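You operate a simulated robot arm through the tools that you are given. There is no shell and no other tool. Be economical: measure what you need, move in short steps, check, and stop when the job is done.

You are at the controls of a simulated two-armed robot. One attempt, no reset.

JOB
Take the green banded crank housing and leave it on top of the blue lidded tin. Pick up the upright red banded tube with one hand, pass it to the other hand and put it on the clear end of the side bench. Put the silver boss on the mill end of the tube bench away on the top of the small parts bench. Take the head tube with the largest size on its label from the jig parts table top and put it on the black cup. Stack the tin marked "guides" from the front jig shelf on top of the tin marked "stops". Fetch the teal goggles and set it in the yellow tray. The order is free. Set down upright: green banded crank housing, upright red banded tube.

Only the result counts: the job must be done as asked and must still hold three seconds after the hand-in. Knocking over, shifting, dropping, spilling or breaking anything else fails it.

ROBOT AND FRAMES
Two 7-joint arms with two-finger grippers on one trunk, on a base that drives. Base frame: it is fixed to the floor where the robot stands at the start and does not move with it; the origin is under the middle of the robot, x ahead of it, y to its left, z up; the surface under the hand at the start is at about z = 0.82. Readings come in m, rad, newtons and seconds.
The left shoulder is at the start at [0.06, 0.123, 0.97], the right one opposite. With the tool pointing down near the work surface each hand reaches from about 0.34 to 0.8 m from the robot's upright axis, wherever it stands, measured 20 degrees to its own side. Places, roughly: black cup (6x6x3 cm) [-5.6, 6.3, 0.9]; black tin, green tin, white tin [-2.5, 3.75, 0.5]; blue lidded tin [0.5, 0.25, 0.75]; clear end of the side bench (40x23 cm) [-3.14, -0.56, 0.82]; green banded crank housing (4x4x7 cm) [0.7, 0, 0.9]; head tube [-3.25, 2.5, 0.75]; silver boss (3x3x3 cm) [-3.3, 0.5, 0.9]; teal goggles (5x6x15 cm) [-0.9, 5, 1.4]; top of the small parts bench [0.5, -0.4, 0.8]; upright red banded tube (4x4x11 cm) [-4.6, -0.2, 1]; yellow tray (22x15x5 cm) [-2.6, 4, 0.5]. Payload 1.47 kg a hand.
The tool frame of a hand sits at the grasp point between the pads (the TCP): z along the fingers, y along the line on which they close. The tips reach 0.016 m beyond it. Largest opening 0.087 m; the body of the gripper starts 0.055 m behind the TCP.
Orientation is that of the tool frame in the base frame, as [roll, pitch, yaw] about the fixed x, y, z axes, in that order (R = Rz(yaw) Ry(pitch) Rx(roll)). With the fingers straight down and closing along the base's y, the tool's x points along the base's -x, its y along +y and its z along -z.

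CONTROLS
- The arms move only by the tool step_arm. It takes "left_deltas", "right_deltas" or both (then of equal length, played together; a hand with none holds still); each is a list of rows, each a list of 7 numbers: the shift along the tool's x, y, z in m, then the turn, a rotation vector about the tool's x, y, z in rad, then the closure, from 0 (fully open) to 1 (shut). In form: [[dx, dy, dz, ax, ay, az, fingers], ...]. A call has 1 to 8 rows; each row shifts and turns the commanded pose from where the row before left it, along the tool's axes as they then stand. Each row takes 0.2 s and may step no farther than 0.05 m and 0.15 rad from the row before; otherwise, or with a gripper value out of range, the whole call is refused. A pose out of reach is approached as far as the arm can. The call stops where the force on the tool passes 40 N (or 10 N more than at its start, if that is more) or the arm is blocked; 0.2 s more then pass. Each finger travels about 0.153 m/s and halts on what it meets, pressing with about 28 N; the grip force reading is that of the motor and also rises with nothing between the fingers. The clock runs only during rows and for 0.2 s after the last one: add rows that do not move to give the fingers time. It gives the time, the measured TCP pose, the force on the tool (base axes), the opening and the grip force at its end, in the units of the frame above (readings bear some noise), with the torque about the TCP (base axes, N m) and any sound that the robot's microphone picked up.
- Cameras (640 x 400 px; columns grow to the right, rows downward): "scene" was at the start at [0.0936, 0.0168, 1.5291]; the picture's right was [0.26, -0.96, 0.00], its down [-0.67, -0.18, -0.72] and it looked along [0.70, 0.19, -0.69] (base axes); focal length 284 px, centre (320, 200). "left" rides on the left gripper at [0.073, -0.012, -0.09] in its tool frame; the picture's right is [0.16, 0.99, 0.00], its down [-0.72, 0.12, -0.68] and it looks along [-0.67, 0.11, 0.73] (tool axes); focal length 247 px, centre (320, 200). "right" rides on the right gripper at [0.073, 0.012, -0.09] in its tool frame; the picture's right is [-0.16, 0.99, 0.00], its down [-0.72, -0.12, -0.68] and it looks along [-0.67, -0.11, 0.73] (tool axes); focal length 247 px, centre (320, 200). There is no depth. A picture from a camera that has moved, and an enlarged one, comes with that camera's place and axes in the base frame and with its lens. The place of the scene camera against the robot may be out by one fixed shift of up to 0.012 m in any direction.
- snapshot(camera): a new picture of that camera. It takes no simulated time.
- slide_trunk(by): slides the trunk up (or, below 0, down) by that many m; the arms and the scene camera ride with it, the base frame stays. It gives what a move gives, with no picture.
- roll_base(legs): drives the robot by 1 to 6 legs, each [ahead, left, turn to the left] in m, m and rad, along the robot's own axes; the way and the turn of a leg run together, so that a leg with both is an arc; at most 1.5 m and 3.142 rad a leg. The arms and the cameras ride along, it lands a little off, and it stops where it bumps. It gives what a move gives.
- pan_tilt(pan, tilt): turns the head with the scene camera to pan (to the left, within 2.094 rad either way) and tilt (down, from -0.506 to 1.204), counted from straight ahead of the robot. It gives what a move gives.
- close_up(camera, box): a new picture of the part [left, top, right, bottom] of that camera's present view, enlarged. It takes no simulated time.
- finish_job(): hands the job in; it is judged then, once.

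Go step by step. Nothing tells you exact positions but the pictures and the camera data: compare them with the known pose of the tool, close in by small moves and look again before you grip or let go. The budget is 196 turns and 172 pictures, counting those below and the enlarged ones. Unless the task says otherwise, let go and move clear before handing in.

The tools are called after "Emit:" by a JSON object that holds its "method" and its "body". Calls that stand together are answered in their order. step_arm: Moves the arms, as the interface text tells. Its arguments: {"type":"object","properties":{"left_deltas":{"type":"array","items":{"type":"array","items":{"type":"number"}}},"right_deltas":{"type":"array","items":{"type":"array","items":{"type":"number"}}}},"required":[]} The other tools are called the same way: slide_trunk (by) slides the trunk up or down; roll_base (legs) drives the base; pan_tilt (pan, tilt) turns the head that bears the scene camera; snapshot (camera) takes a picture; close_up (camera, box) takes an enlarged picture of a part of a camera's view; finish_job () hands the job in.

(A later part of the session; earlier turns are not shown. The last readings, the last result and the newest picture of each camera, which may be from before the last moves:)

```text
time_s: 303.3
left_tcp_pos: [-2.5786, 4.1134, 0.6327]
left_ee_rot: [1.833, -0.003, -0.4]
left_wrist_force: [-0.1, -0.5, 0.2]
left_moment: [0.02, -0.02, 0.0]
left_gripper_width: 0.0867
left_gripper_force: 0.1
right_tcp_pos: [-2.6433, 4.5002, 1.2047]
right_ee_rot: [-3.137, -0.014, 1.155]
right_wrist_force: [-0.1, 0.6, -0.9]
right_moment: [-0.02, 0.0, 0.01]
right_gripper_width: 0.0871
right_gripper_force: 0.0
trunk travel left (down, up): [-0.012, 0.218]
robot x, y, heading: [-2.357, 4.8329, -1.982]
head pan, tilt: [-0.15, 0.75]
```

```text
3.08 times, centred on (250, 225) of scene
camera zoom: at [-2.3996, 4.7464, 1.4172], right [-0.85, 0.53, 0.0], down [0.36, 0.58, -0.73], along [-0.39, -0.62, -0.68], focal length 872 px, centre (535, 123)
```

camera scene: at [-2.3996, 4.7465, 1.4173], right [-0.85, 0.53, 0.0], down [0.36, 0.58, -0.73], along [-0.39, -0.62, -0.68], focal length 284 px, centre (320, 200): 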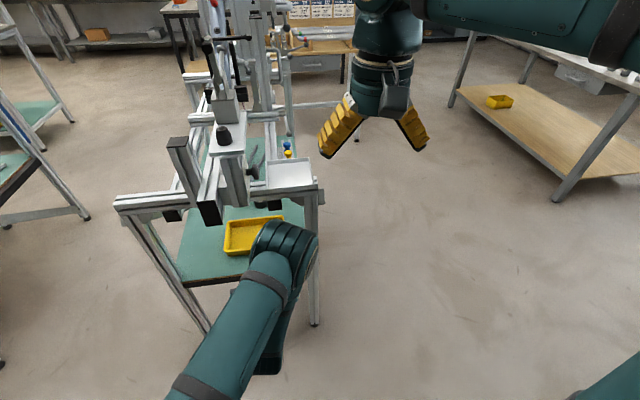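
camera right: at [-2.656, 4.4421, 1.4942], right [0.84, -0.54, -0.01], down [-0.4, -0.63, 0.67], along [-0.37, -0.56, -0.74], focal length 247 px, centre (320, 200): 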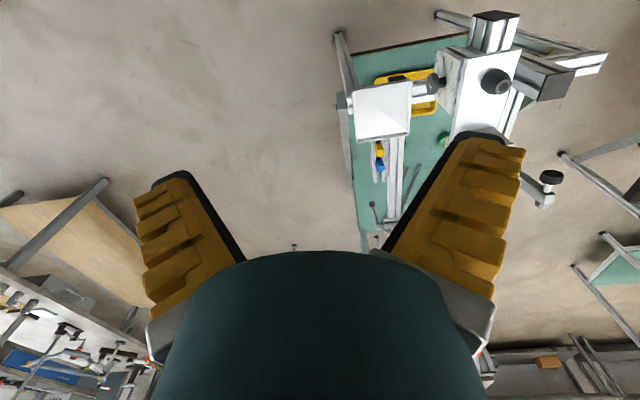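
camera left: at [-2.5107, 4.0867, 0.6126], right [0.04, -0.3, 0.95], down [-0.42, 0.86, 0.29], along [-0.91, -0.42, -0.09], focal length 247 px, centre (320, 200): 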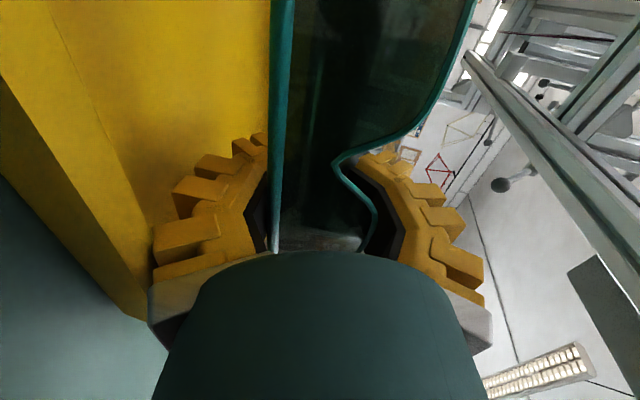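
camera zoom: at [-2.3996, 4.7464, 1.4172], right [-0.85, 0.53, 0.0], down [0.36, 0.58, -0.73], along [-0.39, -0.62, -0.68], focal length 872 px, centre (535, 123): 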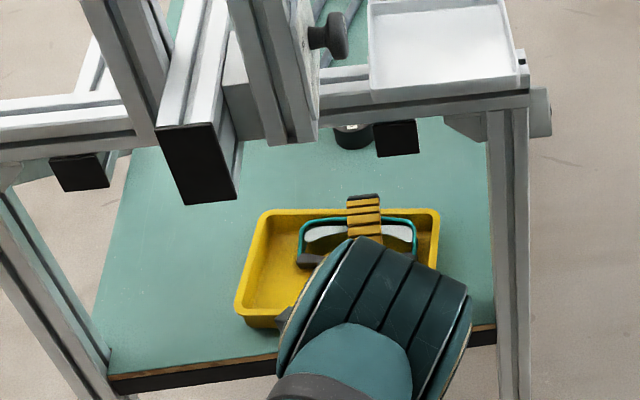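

Emit:
{"method": "step_arm", "body": {"left_deltas": [[0, 0, -0.045, 0, 0, 0, 0], [0, 0.01, -0.045, 0, 0, 0, 0], [0, 0.01, -0.04, 0, 0, 0, 0], [0, 0, 0, 0, 0, 0, 0]]}}

Emit:
{"method": "close_up", "body": {"camera": "scene", "box": [160, 160, 340, 290]}}

```text
time_s: 304.3
left_tcp_pos: [-2.5319, 4.2224, 0.6868]
left_ee_rot: [1.833, -0.002, -0.401]
left_wrist_force: [-0.1, 0.7, 0.5]
left_moment: [-0.01, 0.0, 0.01]
left_gripper_width: 0.0871
left_gripper_force: 0.1
right_tcp_pos: [-2.6433, 4.5012, 1.2041]
right_ee_rot: [-3.138, -0.014, 1.155]
right_wrist_force: [-0.5, 0.5, 0.0]
right_moment: [0.0, -0.02, -0.01]
right_gripper_width: 0.087
right_gripper_force: 0.0
trunk travel left (down, up): [-0.012, 0.218]
robot x, y, heading: [-2.3574, 4.8314, -1.974]
head pan, tilt: [-0.15, 0.75]
```

```text
3.08 times, centred on (250, 225) of scene
camera zoom: at [-2.3996, 4.7463, 1.4172], right [-0.85, 0.53, 0.0], down [0.36, 0.58, -0.73], along [-0.39, -0.62, -0.68], focal length 872 px, centre (535, 123)
```

zoom: 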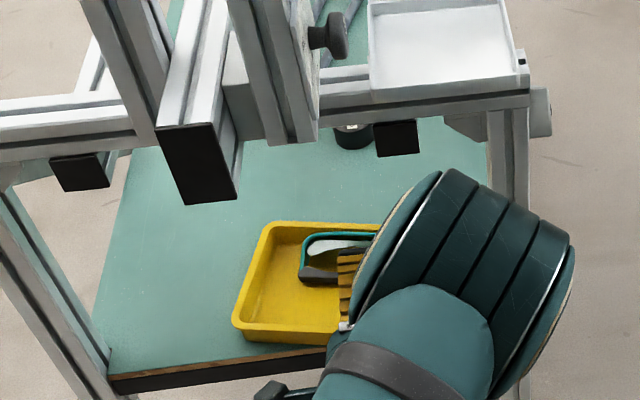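

The hand is free now, but the tray slid about 4 cm toward me. I'll retract, close the fingers, and gently push the tray back to where it was.

Emit:
{"method": "step_arm", "body": {"left_deltas": [[0, 0, -0.045, 0, 0, 0, 0.5], [0, 0, -0.045, 0, 0, 0, 1], [0, 0, -0.04, 0, 0, 0, 1], [0, 0, 0, 0, 0, 0, 1]]}}

Emit:
{"method": "close_up", "body": {"camera": "scene", "box": [160, 160, 340, 290]}}

```text
time_s: 305.3
left_tcp_pos: [-2.4819, 4.3376, 0.7202]
left_ee_rot: [1.832, -0.002, -0.401]
left_wrist_force: [1.2, 0.1, 0.0]
left_moment: [0.02, -0.01, 0.03]
left_gripper_width: 0.0002
left_gripper_force: 27.6
right_tcp_pos: [-2.6464, 4.5008, 1.2036]
right_ee_rot: [-3.137, -0.016, 1.155]
right_wrist_force: [-1.0, -0.7, -0.5]
right_moment: [0.02, 0.0, -0.01]
right_gripper_width: 0.0871
right_gripper_force: 0.0
trunk travel left (down, up): [-0.012, 0.218]
robot x, y, heading: [-2.3559, 4.8326, -1.974]
head pan, tilt: [-0.15, 0.75]
```

```text
3.08 times, centred on (250, 225) of scene
camera zoom: at [-2.3996, 4.7463, 1.4172], right [-0.85, 0.53, 0.0], down [0.36, 0.58, -0.73], along [-0.39, -0.62, -0.68], focal length 872 px, centre (535, 123)
```

zoom: 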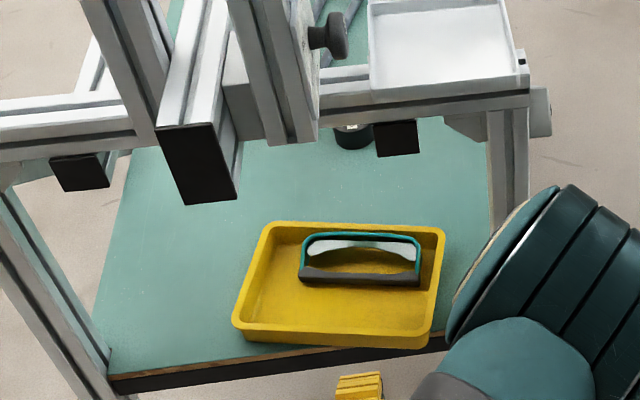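

The goggles lie properly in the tray. I'll line up with the centre of its front wall and push it back gently.

Emit:
{"method": "step_arm", "body": {"left_deltas": [[0.0104, -0.0205, 0.0294, 0, 0, 0, 1], [0.0104, -0.0205, 0.0294, 0, 0, 0, 1], [0.0104, -0.0205, 0.0294, 0, 0, 0, 1], [0.0104, -0.0205, 0.0294, 0, 0, 0, 1], [0.0104, -0.0205, 0.0294, 0, 0, 0, 1], [0, 0, 0, 0, 0, 0, 1]]}}

Emit:
{"method": "close_up", "body": {"camera": "scene", "box": [160, 160, 340, 290]}}

```text
time_s: 306.7
left_tcp_pos: [-2.4803, 4.215, 0.5822]
left_ee_rot: [1.835, -0.001, -0.402]
left_wrist_force: [0.0, 0.9, 0.5]
left_moment: [0.0, 0.0, -0.01]
left_gripper_width: 0.0
left_gripper_force: 27.8
right_tcp_pos: [-2.6442, 4.5004, 1.2026]
right_ee_rot: [-3.139, -0.016, 1.155]
right_wrist_force: [0.9, 0.3, -0.6]
right_moment: [-0.02, 0.0, 0.01]
right_gripper_width: 0.0872
right_gripper_force: 0.1
trunk travel left (down, up): [-0.012, 0.218]
robot x, y, heading: [-2.358, 4.8348, -1.977]
head pan, tilt: [-0.15, 0.75]
```

```text
3.08 times, centred on (250, 225) of scene
camera zoom: at [-2.3997, 4.7466, 1.4173], right [-0.85, 0.53, 0.0], down [0.36, 0.58, -0.73], along [-0.39, -0.62, -0.68], focal length 872 px, centre (535, 123)
```

zoom: 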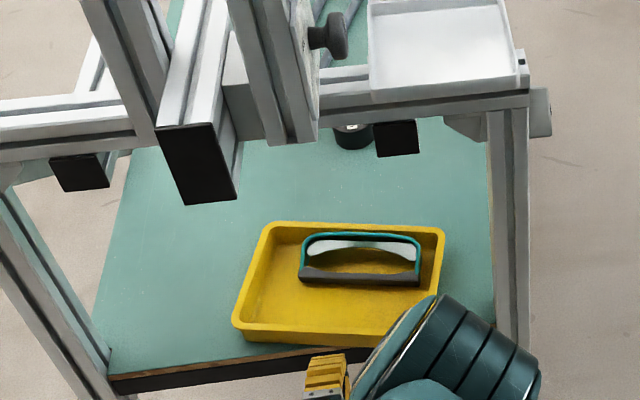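

Emit:
{"method": "step_arm", "body": {"left_deltas": [[0, 0.0065, 0.0242, 0, 0, 0, 1], [0, 0.0065, 0.0242, 0, 0, 0, 1], [0, 0.0052, 0.0193, 0, 0, 0, 1], [0, 0.0052, 0.0193, 0, 0, 0, 1], [0, 0, 0, 0, 0, 0, 1]]}}

Emit:
{"method": "close_up", "body": {"camera": "scene", "box": [160, 160, 340, 290]}}

```text
time_s: 307.9
left_tcp_pos: [-2.5161, 4.1305, 0.5826]
left_ee_rot: [1.834, -0.002, -0.401]
left_wrist_force: [-0.5, -0.2, -0.6]
left_moment: [-0.01, 0.01, 0.0]
left_gripper_width: 0.0
left_gripper_force: 27.8
right_tcp_pos: [-2.6454, 4.5001, 1.2042]
right_ee_rot: [-3.137, -0.016, 1.156]
right_wrist_force: [0.0, 0.3, -0.3]
right_moment: [-0.01, -0.03, 0.0]
right_gripper_width: 0.0871
right_gripper_force: 0.0
trunk travel left (down, up): [-0.012, 0.218]
robot x, y, heading: [-2.3577, 4.8328, -1.977]
head pan, tilt: [-0.15, 0.75]
```

```text
3.08 times, centred on (250, 225) of scene
camera zoom: at [-2.3997, 4.7464, 1.4172], right [-0.85, 0.53, 0.0], down [0.36, 0.58, -0.73], along [-0.39, -0.62, -0.68], focal length 872 px, centre (535, 123)
```

zoom: 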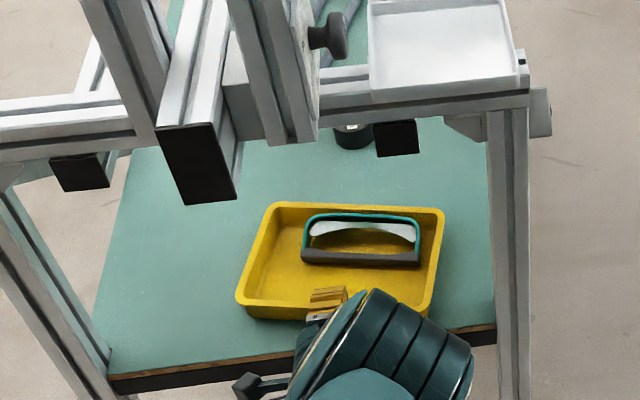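

Nearly there; it needs a bit more on its right side. Shift right and nudge again.

Emit:
{"method": "step_arm", "body": {"left_deltas": [[0, -0.005, -0.0193, 0, 0, 0, 1], [-0.04, 0, 0, 0, 0, 0, 1], [-0.03, 0, 0, 0, 0, 0, 1], [0, 0.0065, 0.0242, 0, 0, 0, 1], [0, 0.0039, 0.0145, 0, 0, 0, 1], [0, 0.0039, 0.0145, 0, 0, 0, 1], [0, 0, 0, 0, 0, 0, 1]]}}

Emit:
{"method": "close_up", "body": {"camera": "scene", "box": [160, 160, 340, 290]}}

```text
time_s: 309.5
left_tcp_pos: [-2.5934, 4.1267, 0.5823]
left_ee_rot: [1.833, 0.0, -0.4]
left_wrist_force: [-1.0, 0.0, 0.8]
left_moment: [0.0, -0.02, 0.0]
left_gripper_width: 0.0001
left_gripper_force: 28.1
right_tcp_pos: [-2.6449, 4.5006, 1.2046]
right_ee_rot: [-3.139, -0.017, 1.155]
right_wrist_force: [0.3, -0.8, -0.2]
right_moment: [0.0, 0.0, -0.04]
right_gripper_width: 0.0871
right_gripper_force: 0.1
trunk travel left (down, up): [-0.012, 0.218]
robot x, y, heading: [-2.3572, 4.8291, -1.973]
head pan, tilt: [-0.15, 0.75]
```

```text
3.08 times, centred on (250, 225) of scene
camera zoom: at [-2.3997, 4.7465, 1.4172], right [-0.85, 0.53, 0.0], down [0.36, 0.58, -0.73], along [-0.39, -0.62, -0.68], focal length 872 px, centre (535, 123)
```

zoom: 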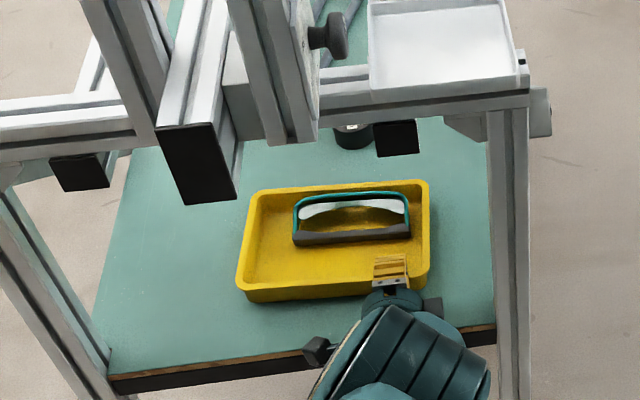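

The tray is back in place with the goggles inside. Now I'll withdraw the left arm, raise it, and restore it to pointing down.

Emit:
{"method": "step_arm", "body": {"left_deltas": [[0, -0.0129, -0.0475, 0, 0, 0, 1], [0, -0.0129, -0.0475, 0, 0, 0, 1], [0, -0.0129, -0.0475, 0, 0, 0, 0.5], [0, -0.0129, -0.0475, 0, 0, 0, 0], [0, 0.0435, -0.01165, 0, 0, 0, 0], [0, 0.0435, -0.01165, 0, 0, 0, 0], [0, 0.0435, -0.01165, 0, 0, 0, 0], [0, 0.0435, -0.01165, 0, 0, 0, 0]]}}

Emit:
{"method": "slide_trunk", "body": {"by": 0.2}}

Emit:
{"method": "step_arm", "body": {"left_deltas": [[0, 0.0435, -0.01165, 0, 0, 0, 0], [0, 0.0435, -0.01165, 0, 0, 0, 0], [0, 0.0435, -0.01165, 0, 0, 0, 0], [0, 0.0, 0, 0.145, 0, 0, 0], [0, 0.0, 0, 0.145, 0, 0, 0], [0, 0.0, 0, 0.145, 0, 0, 0], [0, 0.0, 0, 0.145, 0, 0, 0], [0, 0.0, 0, 0.145, 0, 0, 0]]}}

Emit:
{"method": "step_arm", "body": {"left_deltas": [[0, 0, 0, 0.145, 0, 0, 0], [0, 0, 0, 0.145, 0, 0, 0], [0, 0, 0, 0.145, 0, 0, 0], [0, 0, 0, 0.145, 0, 0, 0], [0.01, 0, 0, 0, 0, -0.145, 0], [0.01, 0, 0, 0, 0, -0.145, 0], [0.01, 0, 0, 0, 0, -0.145, 0], [0.01, 0, 0, 0, 0, -0.145, 0]]}}

Emit:
{"method": "step_arm", "body": {"left_deltas": [[0.01, 0, 0, 0, 0, -0.145, 0], [0.01, 0, 0, 0, 0, -0.145, 0], [0, 0.01, 0, 0, 0, -0.145, 0], [0, 0.01, 0, 0, 0, -0.145, 0], [0, 0.01, 0, 0, 0, -0.145, 0], [0, 0.01, 0, 0, 0, -0.145, 0], [0, 0.01, 0, 0, 0, -0.12, 0], [0, 0, 0, 0, 0, 0, 0]]}}

```text
time_s: 311.3
left_tcp_pos: [-2.5155, 4.3077, 0.7635]
left_ee_rot: [1.834, -0.002, -0.4]
left_wrist_force: [0.0, -0.4, -0.3]
left_moment: [-0.03, 0.01, 0.01]
left_gripper_width: 0.0869
left_gripper_force: 0.1
right_tcp_pos: [-2.6431, 4.4999, 1.2038]
right_ee_rot: [-3.138, -0.014, 1.154]
right_wrist_force: [0.7, 0.1, 0.4]
right_moment: [0.02, 0.02, -0.04]
right_gripper_width: 0.087
right_gripper_force: 0.0
trunk travel left (down, up): [-0.012, 0.218]
robot x, y, heading: [-2.3573, 4.8321, -1.981]
head pan, tilt: [-0.15, 0.75]
```

```text
time_s: 313.5
left_tcp_pos: [-2.5158, 4.3058, 0.9633]
left_ee_rot: [1.833, -0.001, -0.401]
left_wrist_force: [-0.9, 0.6, 0.3]
left_moment: [0.0, -0.01, 0.01]
left_gripper_width: 0.0871
left_gripper_force: 0.2
right_tcp_pos: [-2.6438, 4.501, 1.4025]
right_ee_rot: [-3.138, -0.016, 1.156]
right_wrist_force: [0.4, 0.6, 0.0]
right_moment: [-0.04, 0.0, -0.02]
right_gripper_width: 0.087
right_gripper_force: 0.0
trunk travel left (down, up): [-0.212, 0.018]
robot x, y, heading: [-2.3537, 4.8352, -1.974]
head pan, tilt: [-0.15, 0.75]
```

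```text
time_s: 315.3
left_tcp_pos: [-2.5154, 4.3048, 1.0976]
left_ee_rot: [2.561, -0.003, -0.398]
left_wrist_force: [0.2, 0.1, -0.1]
left_moment: [0.0, 0.01, 0.02]
left_gripper_width: 0.087
left_gripper_force: 0.1
right_tcp_pos: [-2.6431, 4.4988, 1.4033]
right_ee_rot: [-3.138, -0.016, 1.157]
right_wrist_force: [-0.1, -0.3, -0.1]
right_moment: [0.02, -0.02, -0.03]
right_gripper_width: 0.0867
right_gripper_force: 0.1
trunk travel left (down, up): [-0.212, 0.018]
robot x, y, heading: [-2.3546, 4.835, -1.975]
head pan, tilt: [-0.15, 0.75]
```

```text
time_s: 316.3
left_tcp_pos: [-2.5186, 4.3024, 1.1071]
left_ee_rot: [3.076, 0.004, -0.402]
left_wrist_force: [5.8, 4.7, 22.0]
left_moment: [-1.28, 0.34, 0.16]
left_gripper_width: 0.0876
left_gripper_force: 0.5
right_tcp_pos: [-2.6437, 4.5017, 1.4029]
right_ee_rot: [-3.136, -0.015, 1.156]
right_wrist_force: [-0.4, 0.1, 0.1]
right_moment: [0.01, -0.02, -0.02]
right_gripper_width: 0.087
right_gripper_force: 0.1
trunk travel left (down, up): [-0.212, 0.018]
robot x, y, heading: [-2.3581, 4.8316, -1.974]
head pan, tilt: [-0.15, 0.75]
stopped in row 4 (left hand): the force on the tool passed its limit at 48 N (the readings are from after the stop); the commanded pose is now the measured one
```

```text
time_s: 317.1
left_tcp_pos: [-2.5078, 4.2976, 1.1056]
left_ee_rot: [3.092, 0.031, 0.006]
left_wrist_force: [-5.1, 21.1, 12.2]
left_moment: [-1.22, -0.16, -0.29]
left_gripper_width: 0.0808
left_gripper_force: 0.0
right_tcp_pos: [-2.642, 4.5045, 1.4042]
right_ee_rot: [-3.136, -0.011, 1.153]
right_wrist_force: [0.6, -0.6, 0.0]
right_moment: [-0.01, 0.03, 0.0]
right_gripper_width: 0.0868
right_gripper_force: 0.0
trunk travel left (down, up): [-0.212, 0.018]
robot x, y, heading: [-2.3528, 4.8309, -1.977]
head pan, tilt: [-0.15, 0.75]
stopped in row 4 (left hand): the force on the tool passed its limit at 47 N (the readings are from after the stop); the commanded pose is now the measured one
```

The left fingers touched a jig part on the way. I'll lift straight up and look.

Emit:
{"method": "step_arm", "body": {"left_deltas": [[0, 0, -0.02, 0, 0, 0, 0], [0, 0, -0.04, 0, 0, 0, 0], [0, 0, -0.04, 0, 0, 0, 0], [0, 0, -0.04, 0, 0, 0, 0]]}}

Emit:
{"method": "pan_tilt", "body": {"pan": 0.1, "tilt": 0.75}}

Emit:
{"method": "snapshot", "body": {"camera": "scene"}}

```text
time_s: 318.1
left_tcp_pos: [-2.502, 4.2993, 1.2435]
left_ee_rot: [3.092, 0.03, 0.012]
left_wrist_force: [0.1, 0.7, 0.2]
left_moment: [0.01, 0.0, 0.01]
left_gripper_width: 0.0869
left_gripper_force: 0.1
right_tcp_pos: [-2.6447, 4.5014, 1.4033]
right_ee_rot: [-3.136, -0.014, 1.153]
right_wrist_force: [-0.5, 0.8, -0.1]
right_moment: [0.0, 0.06, -0.01]
right_gripper_width: 0.087
right_gripper_force: 0.1
trunk travel left (down, up): [-0.212, 0.018]
robot x, y, heading: [-2.3582, 4.8338, -1.974]
head pan, tilt: [-0.15, 0.75]
```

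```text
time_s: 318.9
left_tcp_pos: [-2.5038, 4.2998, 1.2428]
left_ee_rot: [3.095, 0.029, 0.013]
left_wrist_force: [-0.5, -0.5, -0.9]
left_moment: [-0.01, 0.05, 0.02]
left_gripper_width: 0.0866
left_gripper_force: 0.1
right_tcp_pos: [-2.6444, 4.5007, 1.4041]
right_ee_rot: [-3.139, -0.017, 1.155]
right_wrist_force: [-0.4, 0.3, -0.2]
right_moment: [0.02, 0.03, 0.01]
right_gripper_width: 0.0873
right_gripper_force: 0.0
trunk travel left (down, up): [-0.212, 0.018]
robot x, y, heading: [-2.3534, 4.8338, -1.972]
head pan, tilt: [0.099, 0.75]
```

```text
25 pictures are left
camera scene: at [-2.3813, 4.7383, 1.6172], right [-0.95, 0.3, 0.0], down [0.21, 0.65, -0.73], along [-0.22, -0.7, -0.68], focal length 284 px, centre (320, 200)
```

scene: 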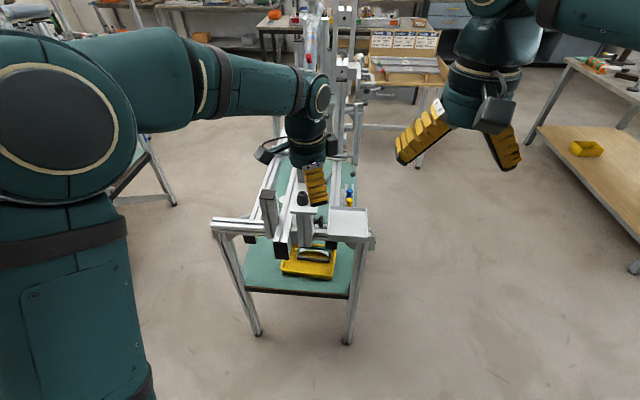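

Everything looks in place. Square the left hand again at this height and retract it.

Emit:
{"method": "step_arm", "body": {"left_deltas": [[0, 0, 0, 0.046, -0.03, -0.1, 0], [0, 0, 0, 0, 0, -0.1495, 0], [0, 0, 0, 0, 0, -0.1495, 0], [0, 0, 0, 0, 0, -0.1495, 0], [0, 0, 0, 0, 0, -0.1495, 0], [0, 0, 0, 0, 0, -0.1495, 0], [0, 0, 0, 0, 0, -0.1495, 0], [0, 0, 0, 0, 0, -0.1495, 0]]}}

Emit:
{"method": "step_arm", "body": {"left_deltas": [[0.04, 0.02, 0, 0, 0, 0, 0], [0.04, 0.02, 0, 0, 0, 0, 0], [0.04, 0.02, 0, 0, 0, 0, 0], [0, 0.02, 0, 0, 0, 0, 0]]}}

Emit:
{"method": "roll_base", "body": {"legs": [[0, 0.88, 0], [1.1, 0, 0], [0, 0, -1.571]]}}

```text
time_s: 320.7
left_tcp_pos: [-2.5035, 4.3003, 1.244]
left_ee_rot: [-3.087, 0.028, 1.162]
left_wrist_force: [0.8, 0.8, -0.6]
left_moment: [0.03, 0.01, -0.02]
left_gripper_width: 0.0869
left_gripper_force: 0.0
right_tcp_pos: [-2.645, 4.5012, 1.4039]
right_ee_rot: [-3.139, -0.015, 1.154]
right_wrist_force: [-0.3, -0.2, 0.2]
right_moment: [0.0, 0.0, -0.03]
right_gripper_width: 0.0868
right_gripper_force: 0.0
trunk travel left (down, up): [-0.212, 0.018]
robot x, y, heading: [-2.3558, 4.8295, -1.977]
head pan, tilt: [0.099, 0.75]
```

```text
time_s: 321.7
left_tcp_pos: [-2.3821, 4.3767, 1.2363]
left_ee_rot: [-3.088, 0.028, 1.158]
left_wrist_force: [0.2, 0.2, 0.4]
left_moment: [0.03, 0.01, 0.02]
left_gripper_width: 0.0872
left_gripper_force: 0.1
right_tcp_pos: [-2.6461, 4.4998, 1.4036]
right_ee_rot: [-3.136, -0.016, 1.152]
right_wrist_force: [0.9, -0.1, -0.5]
right_moment: [0.01, -0.01, 0.0]
right_gripper_width: 0.0868
right_gripper_force: 0.1
trunk travel left (down, up): [-0.212, 0.018]
robot x, y, heading: [-2.3569, 4.832, -1.979]
head pan, tilt: [0.099, 0.75]
```

```text
time_s: 338.8
left_tcp_pos: [-2.4367, 3.5056, 1.2376]
left_ee_rot: [-3.087, 0.026, -0.424]
left_wrist_force: [0.4, 0.3, 0.7]
left_moment: [0.01, -0.02, -0.01]
left_gripper_width: 0.0871
left_gripper_force: 0.0
right_tcp_pos: [-2.3121, 3.7693, 1.4035]
right_ee_rot: [-3.138, -0.015, -0.428]
right_wrist_force: [-0.5, 0.4, 0.5]
right_moment: [-0.01, 0.05, -0.01]
right_gripper_width: 0.0869
right_gripper_force: 0.0
trunk travel left (down, up): [-0.212, 0.018]
robot x, y, heading: [-1.9825, 3.4777, 2.718]
head pan, tilt: [0.099, 0.75]
```

Emit:
{"method": "pan_tilt", "body": {"pan": -0.02, "tilt": 0.95}}

Emit:
{"method": "snapshot", "body": {"camera": "scene"}}

```text
time_s: 339.6
left_tcp_pos: [-2.437, 3.5066, 1.2368]
left_ee_rot: [-3.087, 0.028, -0.422]
left_wrist_force: [0.1, -0.7, 0.2]
left_moment: [-0.04, -0.02, -0.03]
left_gripper_width: 0.0869
left_gripper_force: 0.0
right_tcp_pos: [-2.3124, 3.7683, 1.4028]
right_ee_rot: [-3.138, -0.017, -0.43]
right_wrist_force: [-0.1, 0.6, 0.0]
right_moment: [0.0, 0.01, 0.0]
right_gripper_width: 0.0868
right_gripper_force: 0.1
trunk travel left (down, up): [-0.212, 0.018]
robot x, y, heading: [-1.986, 3.4779, 2.72]
head pan, tilt: [-0.019, 0.949]
```

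```text
24 pictures are left
camera scene: at [-2.0556, 3.5057, 1.6017], right [0.42, 0.91, 0.0], down [0.74, -0.34, -0.58], along [-0.53, 0.25, -0.81], focal length 284 px, centre (320, 200)
```

scene: 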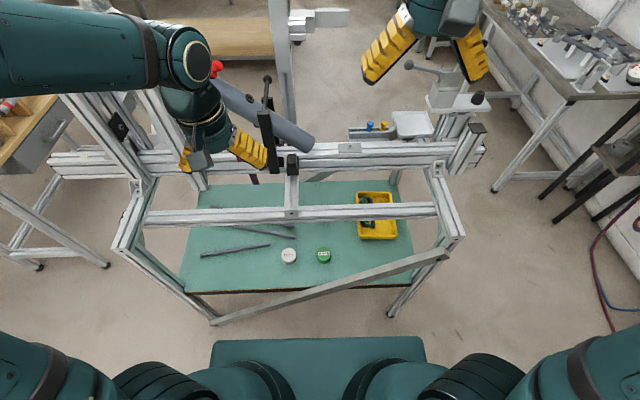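

The white and green tins are visible with labels on their lids. Zooming in to read them.

Emit:
{"method": "close_up", "body": {"camera": "scene", "box": [260, 180, 420, 290]}}

```text
3.64 times, centred on (340, 235) of scene
camera zoom: at [-2.0556, 3.5057, 1.6017], right [0.42, 0.91, 0.0], down [0.74, -0.34, -0.58], along [-0.53, 0.25, -0.81], focal length 1031 px, centre (247, 73)
```

zoom: 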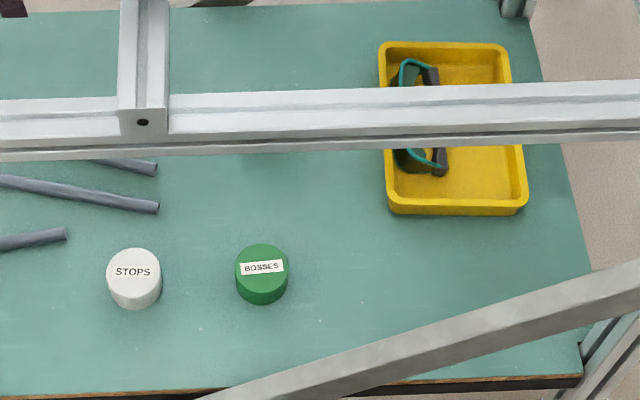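

White is "STOPS", green is "BOSSES", so the black tin behind the rail is "GUIDES". I'll lower the trunk and turn the left hand to point forward-down to reach under the rail.

Emit:
{"method": "slide_trunk", "body": {"by": -0.2}}

Emit:
{"method": "step_arm", "body": {"left_deltas": [[0, 0, 0, -0.054, 0.028, 0.087, 0], [0, 0, 0, 0, 0, 0.087, 0], [0, 0, 0, 0, -0.14, 0, 0], [0, 0, 0, 0, -0.14, 0, 0], [0, 0, 0, 0, -0.14, 0, 0], [0, 0, 0, 0, -0.14, 0, 0], [0, 0, 0, 0, -0.14, 0, 0], [0, 0, 0, 0, -0.14, 0, 0]]}}

Emit:
{"method": "step_arm", "body": {"left_deltas": [[0, 0, 0, 0, -0.137, 0, 0], [0, 0, 0, 0, 0, 0, 0]]}}

Emit:
{"method": "snapshot", "body": {"camera": "scene"}}

```text
time_s: 341.7
left_tcp_pos: [-2.4386, 3.5059, 1.0365]
left_ee_rot: [-3.088, 0.028, -0.421]
left_wrist_force: [0.1, 0.3, 0.4]
left_moment: [-0.02, 0.02, -0.01]
left_gripper_width: 0.0868
left_gripper_force: 0.0
right_tcp_pos: [-2.3127, 3.7675, 1.2038]
right_ee_rot: [-3.139, -0.017, -0.43]
right_wrist_force: [-0.2, -0.9, -1.2]
right_moment: [-0.02, -0.03, -0.01]
right_gripper_width: 0.087
right_gripper_force: 0.0
trunk travel left (down, up): [-0.012, 0.218]
robot x, y, heading: [-1.9832, 3.474, 2.724]
head pan, tilt: [-0.019, 0.949]
```

```text
time_s: 343.5
left_tcp_pos: [-2.4399, 3.506, 1.0366]
left_ee_rot: [3.138, 0.818, -0.598]
left_wrist_force: [0.0, -0.1, 0.2]
left_moment: [0.01, -0.02, -0.02]
left_gripper_width: 0.087
left_gripper_force: 0.0
right_tcp_pos: [-2.3116, 3.7677, 1.2037]
right_ee_rot: [-3.139, -0.017, -0.427]
right_wrist_force: [-0.8, 0.1, -0.5]
right_moment: [-0.02, -0.01, 0.01]
right_gripper_width: 0.0869
right_gripper_force: 0.1
trunk travel left (down, up): [-0.012, 0.218]
robot x, y, heading: [-1.9836, 3.4771, 2.722]
head pan, tilt: [-0.019, 0.949]
```

```text
time_s: 344.1
left_tcp_pos: [-2.4535, 3.5101, 1.0445]
left_ee_rot: [3.128, 0.919, -0.599]
left_wrist_force: [-0.9, -0.7, -0.6]
left_moment: [0.0, 0.02, -0.02]
left_gripper_width: 0.087
left_gripper_force: 0.1
left hand out of reach, approached as far as the arm can: row 1
right_tcp_pos: [-2.3117, 3.7679, 1.2043]
right_ee_rot: [-3.139, -0.016, -0.429]
right_wrist_force: [-0.2, -0.9, -0.4]
right_moment: [0.0, -0.01, 0.01]
right_gripper_width: 0.087
right_gripper_force: 0.0
trunk travel left (down, up): [-0.012, 0.218]
robot x, y, heading: [-1.9854, 3.4746, 2.724]
head pan, tilt: [-0.019, 0.949]
```

```text
22 pictures are left
camera scene: at [-2.0554, 3.5057, 1.4017], right [0.42, 0.91, 0.0], down [0.74, -0.34, -0.58], along [-0.53, 0.25, -0.81], focal length 284 px, centre (320, 200)
```

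scene: 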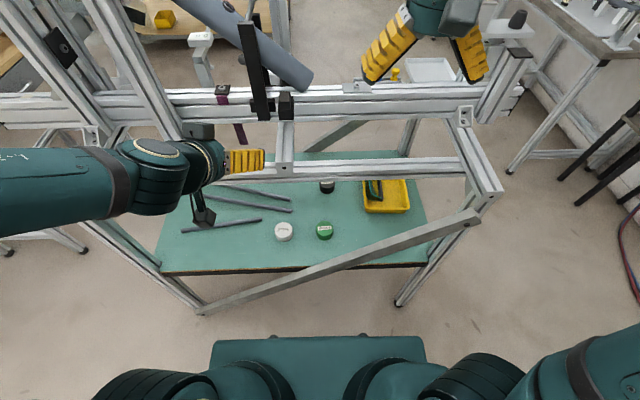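

The black tin is now visible under the rail near [-2.644, 3.812]. I'll bring the left hand to a pre-grasp in front of it, below rail height.

Emit:
{"method": "step_arm", "body": {"left_deltas": [[0.0252, -0.0178, 0.0289, 0, 0, 0, 0], [0.0252, -0.0178, 0.0289, 0, 0, 0, 0], [0.0252, -0.0178, 0.0289, 0, 0, 0, 0], [0.0252, -0.0178, 0.0289, 0, 0, 0, 0], [0.0252, -0.0178, 0.0289, 0, 0, 0, 0], [0.0252, -0.0178, 0.0289, 0, 0, 0, 0], [0.0252, -0.0178, 0.0289, 0, 0, 0, 0], [0.0252, -0.0178, 0.0289, 0, 0, 0, 0]]}}

Emit:
{"method": "snapshot", "body": {"camera": "left"}}

```text
time_s: 345.9
left_tcp_pos: [-2.4439, 3.6702, 0.7527]
left_ee_rot: [3.127, 0.921, -0.599]
left_wrist_force: [-0.7, 0.4, -0.4]
left_moment: [0.0, 0.0, -0.01]
left_gripper_width: 0.0869
left_gripper_force: 0.2
left hand out of reach, approached as far as the arm can: row 1, 2
right_tcp_pos: [-2.3121, 3.7683, 1.2041]
right_ee_rot: [-3.137, -0.018, -0.428]
right_wrist_force: [0.6, 0.6, -0.4]
right_moment: [0.01, -0.01, 0.03]
right_gripper_width: 0.0871
right_gripper_force: 0.1
trunk travel left (down, up): [-0.012, 0.218]
robot x, y, heading: [-1.9847, 3.4713, 2.728]
head pan, tilt: [-0.019, 0.949]
```

```text
21 pictures are left
camera left: at [-2.3414, 3.6156, 0.7484], right [-0.47, -0.88, -0.12], down [0.03, -0.15, 0.99], along [-0.88, 0.46, 0.09], focal length 247 px, centre (320, 200)
```

left: 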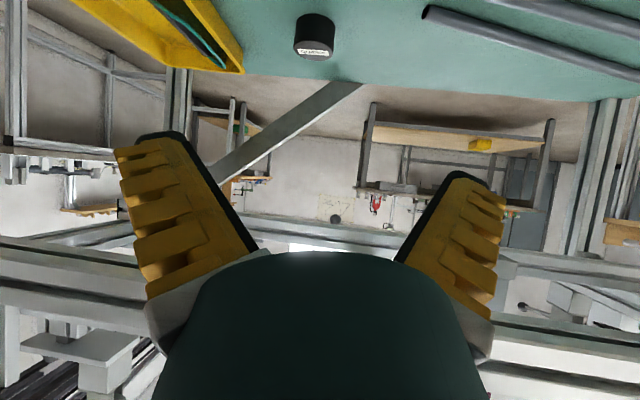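

Both views agree on the tin's position. Advance along the hand's axis.

Emit:
{"method": "step_arm", "body": {"left_deltas": [[-0.0014, -0.001, 0.045, 0, 0, 0, 0], [-0.0014, -0.001, 0.045, 0, 0, 0, 0], [-0.0014, -0.001, 0.045, 0, 0, 0, 0], [-0.0014, -0.001, 0.045, 0, 0, 0, 0], [-0.0014, -0.001, 0.045, 0, 0, 0, 0], [-0.0014, 0, 0.025, 0, 0, 0, 0], [0, 0, 0, 0, 0, 0, 0]]}}

Emit:
{"method": "snapshot", "body": {"camera": "left"}}

```text
time_s: 347.5
left_tcp_pos: [-2.6112, 3.7847, 0.6072]
left_ee_rot: [3.128, 0.919, -0.6]
left_wrist_force: [0.4, 0.0, -1.5]
left_moment: [-0.02, -0.02, 0.01]
left_gripper_width: 0.0869
left_gripper_force: 0.1
right_tcp_pos: [-2.3116, 3.7681, 1.2036]
right_ee_rot: [-3.138, -0.014, -0.429]
right_wrist_force: [0.1, 0.3, 0.6]
right_moment: [0.03, 0.01, 0.0]
right_gripper_width: 0.0871
right_gripper_force: 0.0
trunk travel left (down, up): [-0.012, 0.218]
robot x, y, heading: [-1.9847, 3.4758, 2.725]
head pan, tilt: [-0.019, 0.949]
```

```text
20 pictures are left
camera left: at [-2.5089, 3.7307, 0.6037], right [-0.47, -0.88, -0.12], down [0.03, -0.15, 0.99], along [-0.88, 0.46, 0.09], focal length 247 px, centre (320, 200)
```

left: 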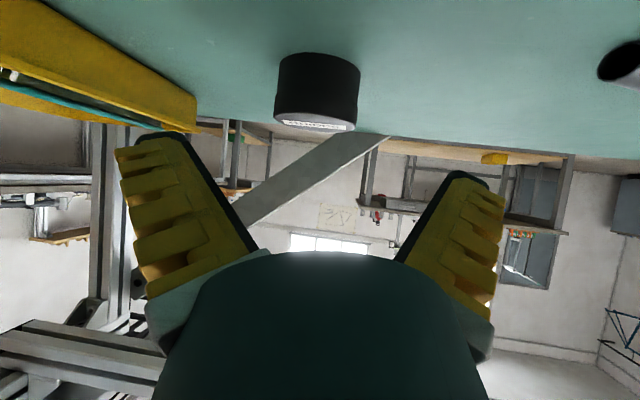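

Emit:
{"method": "step_arm", "body": {"left_deltas": [[0.001, -0.0025, 0.025, 0, 0, 0, 0], [0.001, -0.002, 0.02, 0, 0, 0, 0], [0.0006, 0, 0.0095, 0, 0, 0, 0], [0, 0, 0, 0, 0, 0, 0.4], [0, 0, 0, 0, 0, 0, 0.8], [0, 0, 0, 0, 0, 0, 1], [0, 0, 0, 0, 0, 0, 1]]}}

Emit:
{"method": "snapshot", "body": {"camera": "left"}}

```text
time_s: 348.2
left_tcp_pos: [-2.6435, 3.8103, 0.5882]
left_ee_rot: [3.13, 0.935, -0.594]
left_wrist_force: [0.1, -4.6, 23.7]
left_moment: [-1.83, -2.85, -0.54]
left_gripper_width: 0.087
left_gripper_force: 0.1
right_tcp_pos: [-2.312, 3.7678, 1.2043]
right_ee_rot: [-3.137, -0.016, -0.428]
right_wrist_force: [-0.6, 0.0, -0.3]
right_moment: [0.0, -0.01, 0.01]
right_gripper_width: 0.0871
right_gripper_force: 0.0
trunk travel left (down, up): [-0.012, 0.218]
robot x, y, heading: [-1.9853, 3.4774, 2.726]
head pan, tilt: [-0.019, 0.949]
stopped in row 3 (left hand): the force on the tool passed its limit at 46 N (the readings are from after the stop); the commanded pose is now the measured one
```

```text
19 pictures are left
camera left: at [-2.5407, 3.7557, 0.584], right [-0.47, -0.88, -0.12], down [0.04, -0.16, 0.99], along [-0.88, 0.46, 0.11], focal length 247 px, centre (320, 200)
```

left: 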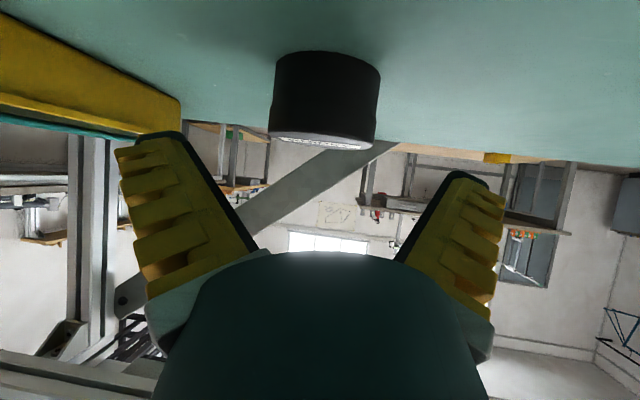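

The camera block touches the shelf before the pads reach the tin. I'll raise a little, steepen the hand, and lower again.

Emit:
{"method": "step_arm", "body": {"left_deltas": [[-0.016, 0, -0.012, 0, 0, 0, 0], [0, 0, 0, 0, 0.124, 0, 0], [0.0109, 0, 0.0103, 0, 0, 0, 0], [0.008, 0, 0.0076, 0, 0, 0, 0], [0.004, 0, 0.0038, 0, 0, 0, 0], [0, 0, 0, 0, 0, 0, 0]]}}

```text
time_s: 349.6
left_tcp_pos: [-2.6339, 3.8036, 0.5758]
left_ee_rot: [3.135, 0.808, -0.59]
left_wrist_force: [0.3, -0.5, 0.1]
left_moment: [0.04, -0.01, -0.02]
left_gripper_width: 0.0868
left_gripper_force: 0.0
right_tcp_pos: [-2.3036, 3.7594, 1.2087]
right_ee_rot: [-3.135, -0.006, -0.427]
right_wrist_force: [0.5, 0.2, 0.6]
right_moment: [0.01, 0.03, 0.01]
right_gripper_width: 0.0867
right_gripper_force: 0.1
trunk travel left (down, up): [-0.012, 0.218]
robot x, y, heading: [-1.9853, 3.478, 2.727]
head pan, tilt: [-0.019, 0.949]
```

Emit:
{"method": "step_arm", "body": {"left_deltas": [[-0.004, 0, 0.01, 0, 0, 0, 0], [0, 0, 0, 0, 0, 0, 0], [0, 0, 0, 0, 0, 0, 0.35], [0, 0, 0, 0, 0, 0, 0.7], [0, 0, 0, 0, 0, 0, 1], [0, 0, 0, 0, 0, 0, 1]]}}

Emit:
{"method": "snapshot", "body": {"camera": "left"}}

```text
time_s: 351.0
left_tcp_pos: [-2.6422, 3.8113, 0.5703]
left_ee_rot: [3.136, 0.808, -0.594]
left_wrist_force: [3.7, 1.6, 54.6]
left_moment: [0.31, 0.42, 0.03]
left_gripper_width: 0.0326
left_gripper_force: 27.6
right_tcp_pos: [-2.3065, 3.7621, 1.2082]
right_ee_rot: [-3.135, -0.007, -0.427]
right_wrist_force: [0.1, -0.6, -0.2]
right_moment: [-0.03, 0.03, 0.01]
right_gripper_width: 0.0869
right_gripper_force: 0.2
trunk travel left (down, up): [-0.012, 0.218]
robot x, y, heading: [-1.9857, 3.475, 2.726]
head pan, tilt: [-0.019, 0.949]
stopped in row 6 (left hand): the force on the tool passed its limit at 41 N (the readings are from after the stop); the commanded pose is now the measured one
```

```text
18 pictures are left
camera left: at [-2.5396, 3.7572, 0.5805], right [-0.46, -0.88, -0.11], down [-0.07, -0.09, 0.99], along [-0.89, 0.46, -0.02], focal length 247 px, centre (320, 200)
```

left: 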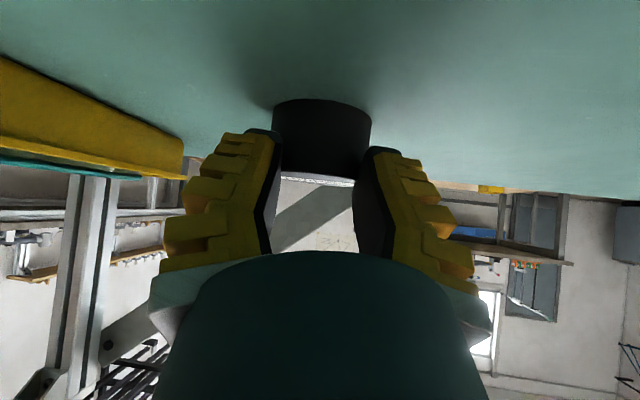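

Gripped the black tin. Pull it back along the same line, out past the rail.

Emit:
{"method": "step_arm", "body": {"left_deltas": [[-0.0043, 0, -0.0041, 0, 0, 0, 1], [-0.003, 0, -0.02, 0, 0, 0, 1], [0, 0, -0.04, 0, 0, 0, 1], [0, 0, -0.045, 0, 0, 0, 1], [0, 0, -0.045, 0, 0, 0, 1], [0, 0, -0.045, 0, 0, 0, 1], [0, 0, -0.045, 0, 0, 0, 1], [0, 0, 0, 0, 0, 0, 1]]}}

Emit:
{"method": "snapshot", "body": {"camera": "left"}}

```text
time_s: 351.3
left_tcp_pos: [-2.6415, 3.8127, 0.5697]
left_ee_rot: [3.134, 0.809, -0.595]
left_wrist_force: [9.0, -6.2, 47.9]
left_moment: [0.13, 0.2, -0.04]
left_gripper_width: 0.0314
left_gripper_force: 27.8
right_tcp_pos: [-2.3066, 3.7621, 1.2066]
right_ee_rot: [-3.133, -0.01, -0.425]
right_wrist_force: [0.6, 0.5, 0.4]
right_moment: [-0.02, -0.01, -0.01]
right_gripper_width: 0.0869
right_gripper_force: 0.0
trunk travel left (down, up): [-0.012, 0.218]
robot x, y, heading: [-1.9821, 3.4731, 2.725]
head pan, tilt: [-0.019, 0.949]
stopped in row 1 (left hand): the force on the tool passed its limit at 76 N (the readings are from after the stop); the commanded pose is now the measured one
```

```text
17 pictures are left
camera left: at [-2.5393, 3.7571, 0.5805], right [-0.46, -0.88, -0.11], down [-0.07, -0.09, 0.99], along [-0.89, 0.46, -0.02], focal length 247 px, centre (320, 200)
```

left: 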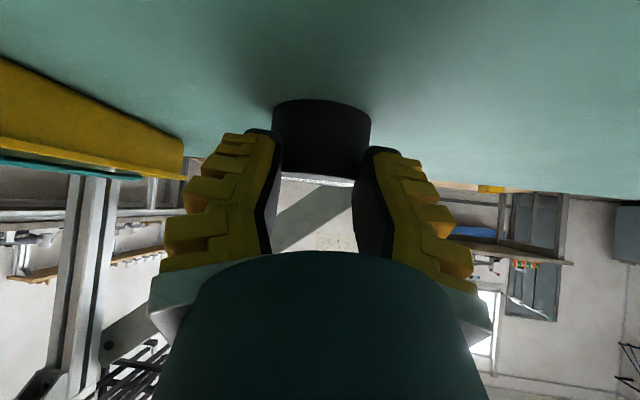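

The fingertips are loaded against the shelf. I'll open, rise a few millimetres, and re-grip.

Emit:
{"method": "step_arm", "body": {"left_deltas": [[0, 0, 0, 0, 0, 0, 0.6], [0, 0, 0, 0, 0, 0, 0.3], [-0.0029, 0, -0.0028, 0, 0, 0, 0.3], [0, 0, 0, 0, 0, 0, 0.3]]}}

Emit:
{"method": "step_arm", "body": {"left_deltas": [[0, 0, 0, 0, 0, 0, 0.5], [0, 0, 0, 0, 0, 0, 0.7], [0, 0, 0, 0, 0, 0, 0.9], [0, 0, 0, 0, 0, 0, 1]]}}

```text
time_s: 352.3
left_tcp_pos: [-2.6388, 3.8115, 0.5693]
left_ee_rot: [3.136, 0.797, -0.597]
left_wrist_force: [-13.8, 0.7, 49.3]
left_moment: [-3.66, -5.94, -0.97]
left_gripper_width: 0.0651
left_gripper_force: 3.5
right_tcp_pos: [-2.3084, 3.7616, 1.2051]
right_ee_rot: [-3.135, -0.01, -0.426]
right_wrist_force: [0.6, -0.5, -0.1]
right_moment: [0.02, -0.04, 0.02]
right_gripper_width: 0.0874
right_gripper_force: 0.1
trunk travel left (down, up): [-0.012, 0.218]
robot x, y, heading: [-1.9794, 3.4714, 2.73]
head pan, tilt: [-0.019, 0.949]
```

```text
time_s: 353.3
left_tcp_pos: [-2.6382, 3.8108, 0.5684]
left_ee_rot: [3.139, 0.797, -0.59]
left_wrist_force: [-0.7, -5.8, 33.9]
left_moment: [-2.4, -3.83, -0.76]
left_gripper_width: 0.0
left_gripper_force: 28.2
right_tcp_pos: [-2.3084, 3.7622, 1.2052]
right_ee_rot: [-3.135, -0.012, -0.426]
right_wrist_force: [-0.3, -0.1, 0.0]
right_moment: [-0.02, -0.01, 0.03]
right_gripper_width: 0.0871
right_gripper_force: 0.0
trunk travel left (down, up): [-0.012, 0.218]
robot x, y, heading: [-1.9807, 3.4741, 2.724]
head pan, tilt: [-0.019, 0.949]
```

The grip slipped off, and the hand seems wedged between rail and shelf. I'll open, then raise while flattening the hand in small steps.

Emit:
{"method": "step_arm", "body": {"left_deltas": [[0, 0, 0, 0, 0, 0, 0.5], [-0.005, 0, -0.005, 0, -0.015, 0, 0], [-0.007, 0, -0.007, 0, -0.03, 0, 0], [-0.007, 0, -0.007, 0, -0.03, 0, 0], [-0.007, 0, -0.007, 0, -0.03, 0, 0], [0, 0, 0, 0, 0, 0, 0]]}}

Emit:
{"method": "snapshot", "body": {"camera": "left"}}

```text
time_s: 353.8
left_tcp_pos: [-2.6381, 3.8106, 0.5694]
left_ee_rot: [3.138, 0.797, -0.59]
left_wrist_force: [-14.1, 3.8, 52.2]
left_moment: [-3.77, -6.24, -0.41]
left_gripper_width: 0.0868
left_gripper_force: 0.1
right_tcp_pos: [-2.3082, 3.7629, 1.2048]
right_ee_rot: [-3.135, -0.012, -0.425]
right_wrist_force: [-0.1, 0.3, 0.3]
right_moment: [0.02, 0.03, 0.02]
right_gripper_width: 0.0869
right_gripper_force: 0.1
trunk travel left (down, up): [-0.012, 0.218]
robot x, y, heading: [-1.9786, 3.4745, 2.726]
head pan, tilt: [-0.019, 0.949]
stopped in row 2 (left hand): the force on the tool passed its limit at 52 N (the readings are from after the stop); the commanded pose is now the measured one
```

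```text
16 pictures are left
camera left: at [-2.5356, 3.7567, 0.5795], right [-0.46, -0.88, -0.11], down [-0.08, -0.09, 0.99], along [-0.89, 0.46, -0.03], focal length 247 px, centre (320, 200)
```

left: 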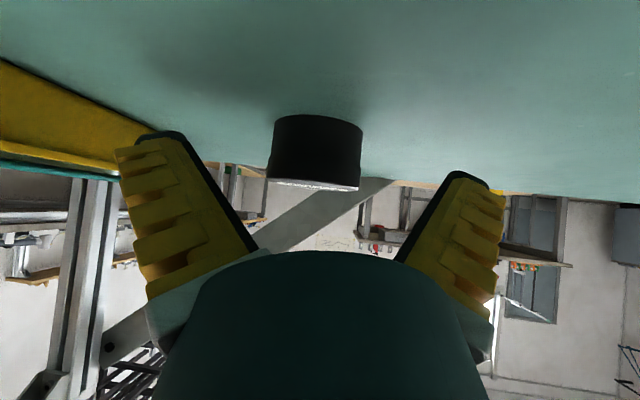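

The tin is still upright. The forearm is probably leaning on the rail's front edge, so I'll back straight out horizontally.

Emit:
{"method": "step_arm", "body": {"left_deltas": [[0.005, 0, -0.005, 0, 0, 0, 0], [0.007, 0, -0.0073, 0, 0, 0, 0], [0.007, 0, -0.0073, 0, 0, 0, 0], [0.007, 0, -0.0073, 0, 0, 0, 0], [0.005, 0, -0.012, 0, 0, 0, 0], [0, 0, -0.01, 0, 0, 0, 0], [0, 0, 0, 0, 0, 0, 0]]}}

```text
time_s: 354.1
left_tcp_pos: [-2.6375, 3.8112, 0.5681]
left_ee_rot: [3.136, 0.8, -0.589]
left_wrist_force: [-7.1, -3.9, 50.6]
left_moment: [-3.64, -5.98, -1.02]
left_gripper_width: 0.087
left_gripper_force: 0.0
right_tcp_pos: [-2.3083, 3.7633, 1.2052]
right_ee_rot: [-3.133, -0.014, -0.425]
right_wrist_force: [0.0, -0.2, -1.1]
right_moment: [0.0, -0.01, 0.03]
right_gripper_width: 0.0871
right_gripper_force: 0.1
trunk travel left (down, up): [-0.012, 0.218]
robot x, y, heading: [-1.9848, 3.4711, 2.724]
head pan, tilt: [-0.019, 0.949]
stopped in row 1 (left hand): the force on the tool passed its limit at 74 N (the readings are from after the stop); the commanded pose is now the measured one
```

Emit:
{"method": "close_up", "body": {"camera": "scene", "box": [180, 100, 420, 300]}}

```text
2.00 times, centred on (300, 200) of scene
camera zoom: at [-2.0511, 3.5018, 1.4023], right [0.42, 0.91, 0.0], down [0.74, -0.34, -0.58], along [-0.53, 0.25, -0.81], focal length 567 px, centre (360, 200)
```

zoom: 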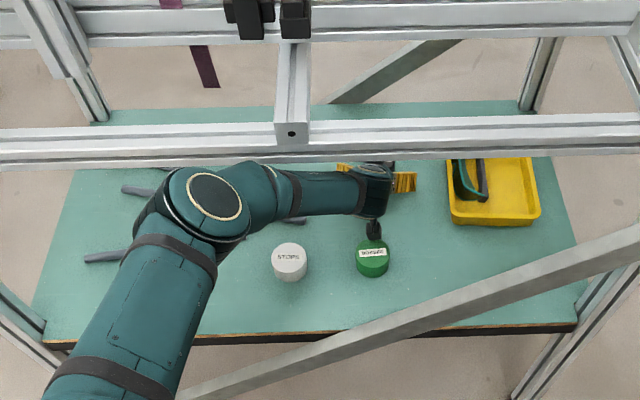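

The forearm/elbow lies right against the rail while the camera block rests on the shelf. I'll relieve the load by raising the trunk a few millimetres.

Emit:
{"method": "slide_trunk", "body": {"by": 0.006}}

Emit:
{"method": "step_arm", "body": {"left_deltas": [[-0.003, 0, -0.003, 0, -0.01, 0, 0], [-0.004, 0, -0.004, 0, -0.02, 0, 0], [-0.006, 0, -0.006, 0, -0.03, 0, 0], [-0.006, 0, -0.006, 0, -0.03, 0, 0], [-0.006, 0, -0.006, 0, -0.03, 0, 0]]}}

```text
time_s: 354.4
left_tcp_pos: [-2.6379, 3.8092, 0.5691]
left_ee_rot: [3.137, 0.8, -0.59]
left_wrist_force: [-7.3, -4.7, 47.7]
left_moment: [-3.47, -5.61, -1.02]
left_gripper_width: 0.0871
left_gripper_force: 0.1
right_tcp_pos: [-2.3082, 3.7643, 1.205]
right_ee_rot: [-3.135, -0.015, -0.424]
right_wrist_force: [0.6, 0.7, 0.3]
right_moment: [0.01, 0.01, -0.01]
right_gripper_width: 0.0872
right_gripper_force: 0.1
trunk travel left (down, up): [-0.014, 0.216]
robot x, y, heading: [-1.9795, 3.4743, 2.729]
head pan, tilt: [-0.019, 0.949]
stopped: the force on the tool passed its limit at 65 N (the readings are from after the stop); the commanded pose is now the measured one
```

```text
time_s: 354.8
left_tcp_pos: [-2.6353, 3.8097, 0.5705]
left_ee_rot: [3.136, 0.804, -0.591]
left_wrist_force: [-5.8, 0.2, 31.3]
left_moment: [-2.26, -3.72, -0.45]
left_gripper_width: 0.0869
left_gripper_force: 0.0
right_tcp_pos: [-2.3093, 3.764, 1.2054]
right_ee_rot: [-3.134, -0.016, -0.425]
right_wrist_force: [-0.3, -0.6, 0.2]
right_moment: [-0.02, -0.03, -0.05]
right_gripper_width: 0.0871
right_gripper_force: 0.0
trunk travel left (down, up): [-0.014, 0.216]
robot x, y, heading: [-1.9792, 3.4739, 2.731]
head pan, tilt: [-0.019, 0.949]
stopped in row 1 (left hand): the force on the tool passed its limit at 63 N (the readings are from after the stop); the commanded pose is now the measured one
```

Progress: the load is dropping. Continue with small pure lifts.

Emit:
{"method": "step_arm", "body": {"left_deltas": [[-0.003, 0, -0.003, 0, 0, 0, 0], [-0.003, 0, -0.003, 0, 0, 0, 0], [-0.003, 0, -0.003, 0, 0, 0, 0], [0, 0, 0, 0, 0, 0, 0]]}}

Emit:
{"method": "step_arm", "body": {"left_deltas": [[-0.003, 0, -0.004, 0, 0, 0, 0], [-0.003, 0, -0.004, 0, 0, 0, 0], [-0.003, 0, -0.004, 0, 0, 0, 0], [0, 0, 0, 0, 0, 0, 0]]}}

```text
time_s: 355.1
left_tcp_pos: [-2.6351, 3.8106, 0.5691]
left_ee_rot: [3.138, 0.8, -0.59]
left_wrist_force: [-4.3, 0.6, 21.6]
left_moment: [-1.5, -2.51, -0.36]
left_gripper_width: 0.0871
left_gripper_force: 0.1
right_tcp_pos: [-2.309, 3.7655, 1.2068]
right_ee_rot: [-3.135, -0.015, -0.426]
right_wrist_force: [0.1, -0.2, -0.7]
right_moment: [0.03, 0.0, 0.02]
right_gripper_width: 0.0872
right_gripper_force: 0.1
trunk travel left (down, up): [-0.014, 0.216]
robot x, y, heading: [-1.9816, 3.4734, 2.732]
head pan, tilt: [-0.019, 0.949]
stopped in row 1 (left hand): the force on the tool passed its limit at 44 N (the readings are from after the stop); the commanded pose is now the measured one
```

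```text
time_s: 356.1
left_tcp_pos: [-2.6215, 3.8094, 0.5672]
left_ee_rot: [-3.14, 0.774, -0.593]
left_wrist_force: [0.3, 0.2, 0.4]
left_moment: [0.02, 0.05, 0.0]
left_gripper_width: 0.0872
left_gripper_force: 0.0
right_tcp_pos: [-2.3125, 3.7651, 1.2035]
right_ee_rot: [-3.134, -0.019, -0.426]
right_wrist_force: [0.5, -0.7, -0.6]
right_moment: [0.01, -0.03, 0.01]
right_gripper_width: 0.087
right_gripper_force: 0.1
trunk travel left (down, up): [-0.014, 0.216]
robot x, y, heading: [-1.9823, 3.4741, 2.726]
head pan, tilt: [-0.019, 0.949]
```

Free again. Check where the tin is relative to the fingers.

Emit:
{"method": "snapshot", "body": {"camera": "left"}}

```text
14 pictures are left
camera left: at [-2.52, 3.7537, 0.5811], right [-0.46, -0.88, -0.11], down [-0.1, -0.07, 0.99], along [-0.88, 0.47, -0.05], focal length 247 px, centre (320, 200)
```

left: 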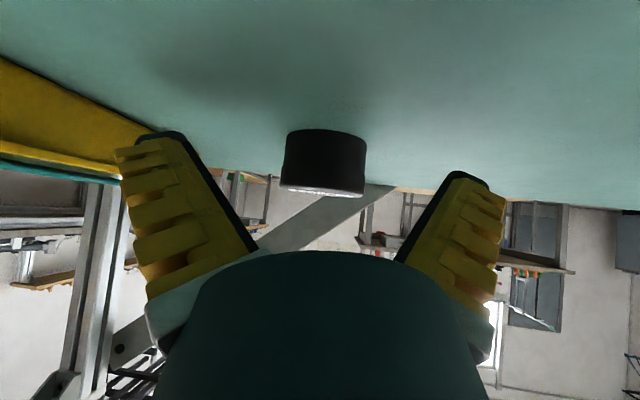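

The tin's centre is about 3 cm ahead of the pads. I'll rise a bit, advance over it, and close.

Emit:
{"method": "step_arm", "body": {"left_deltas": [[-0.0095, 0.0015, 0.005, 0, 0, 0, 0], [-0.0095, 0.0015, 0.005, 0, 0, 0, 0], [-0.0095, 0.002, 0.0053, 0, 0, 0, 0], [0.0021, 0, 0.0022, 0, 0, 0, 0], [0, 0, 0, 0, 0, 0, 0]]}}

```text
time_s: 357.5
left_tcp_pos: [-2.6373, 3.8119, 0.5567]
left_ee_rot: [-3.141, 0.745, -0.6]
left_wrist_force: [0.0, -0.6, 0.7]
left_moment: [-0.01, -0.04, -0.01]
left_gripper_width: 0.0872
left_gripper_force: 0.1
right_tcp_pos: [-2.3089, 3.7657, 1.2054]
right_ee_rot: [-3.134, -0.015, -0.422]
right_wrist_force: [0.3, 0.4, -0.5]
right_moment: [-0.01, 0.01, 0.0]
right_gripper_width: 0.087
right_gripper_force: 0.0
trunk travel left (down, up): [-0.014, 0.216]
robot x, y, heading: [-1.9788, 3.471, 2.733]
head pan, tilt: [-0.019, 0.949]
stopped in row 5 (left hand): the arm was blocked; the commanded pose is now the measured one
```

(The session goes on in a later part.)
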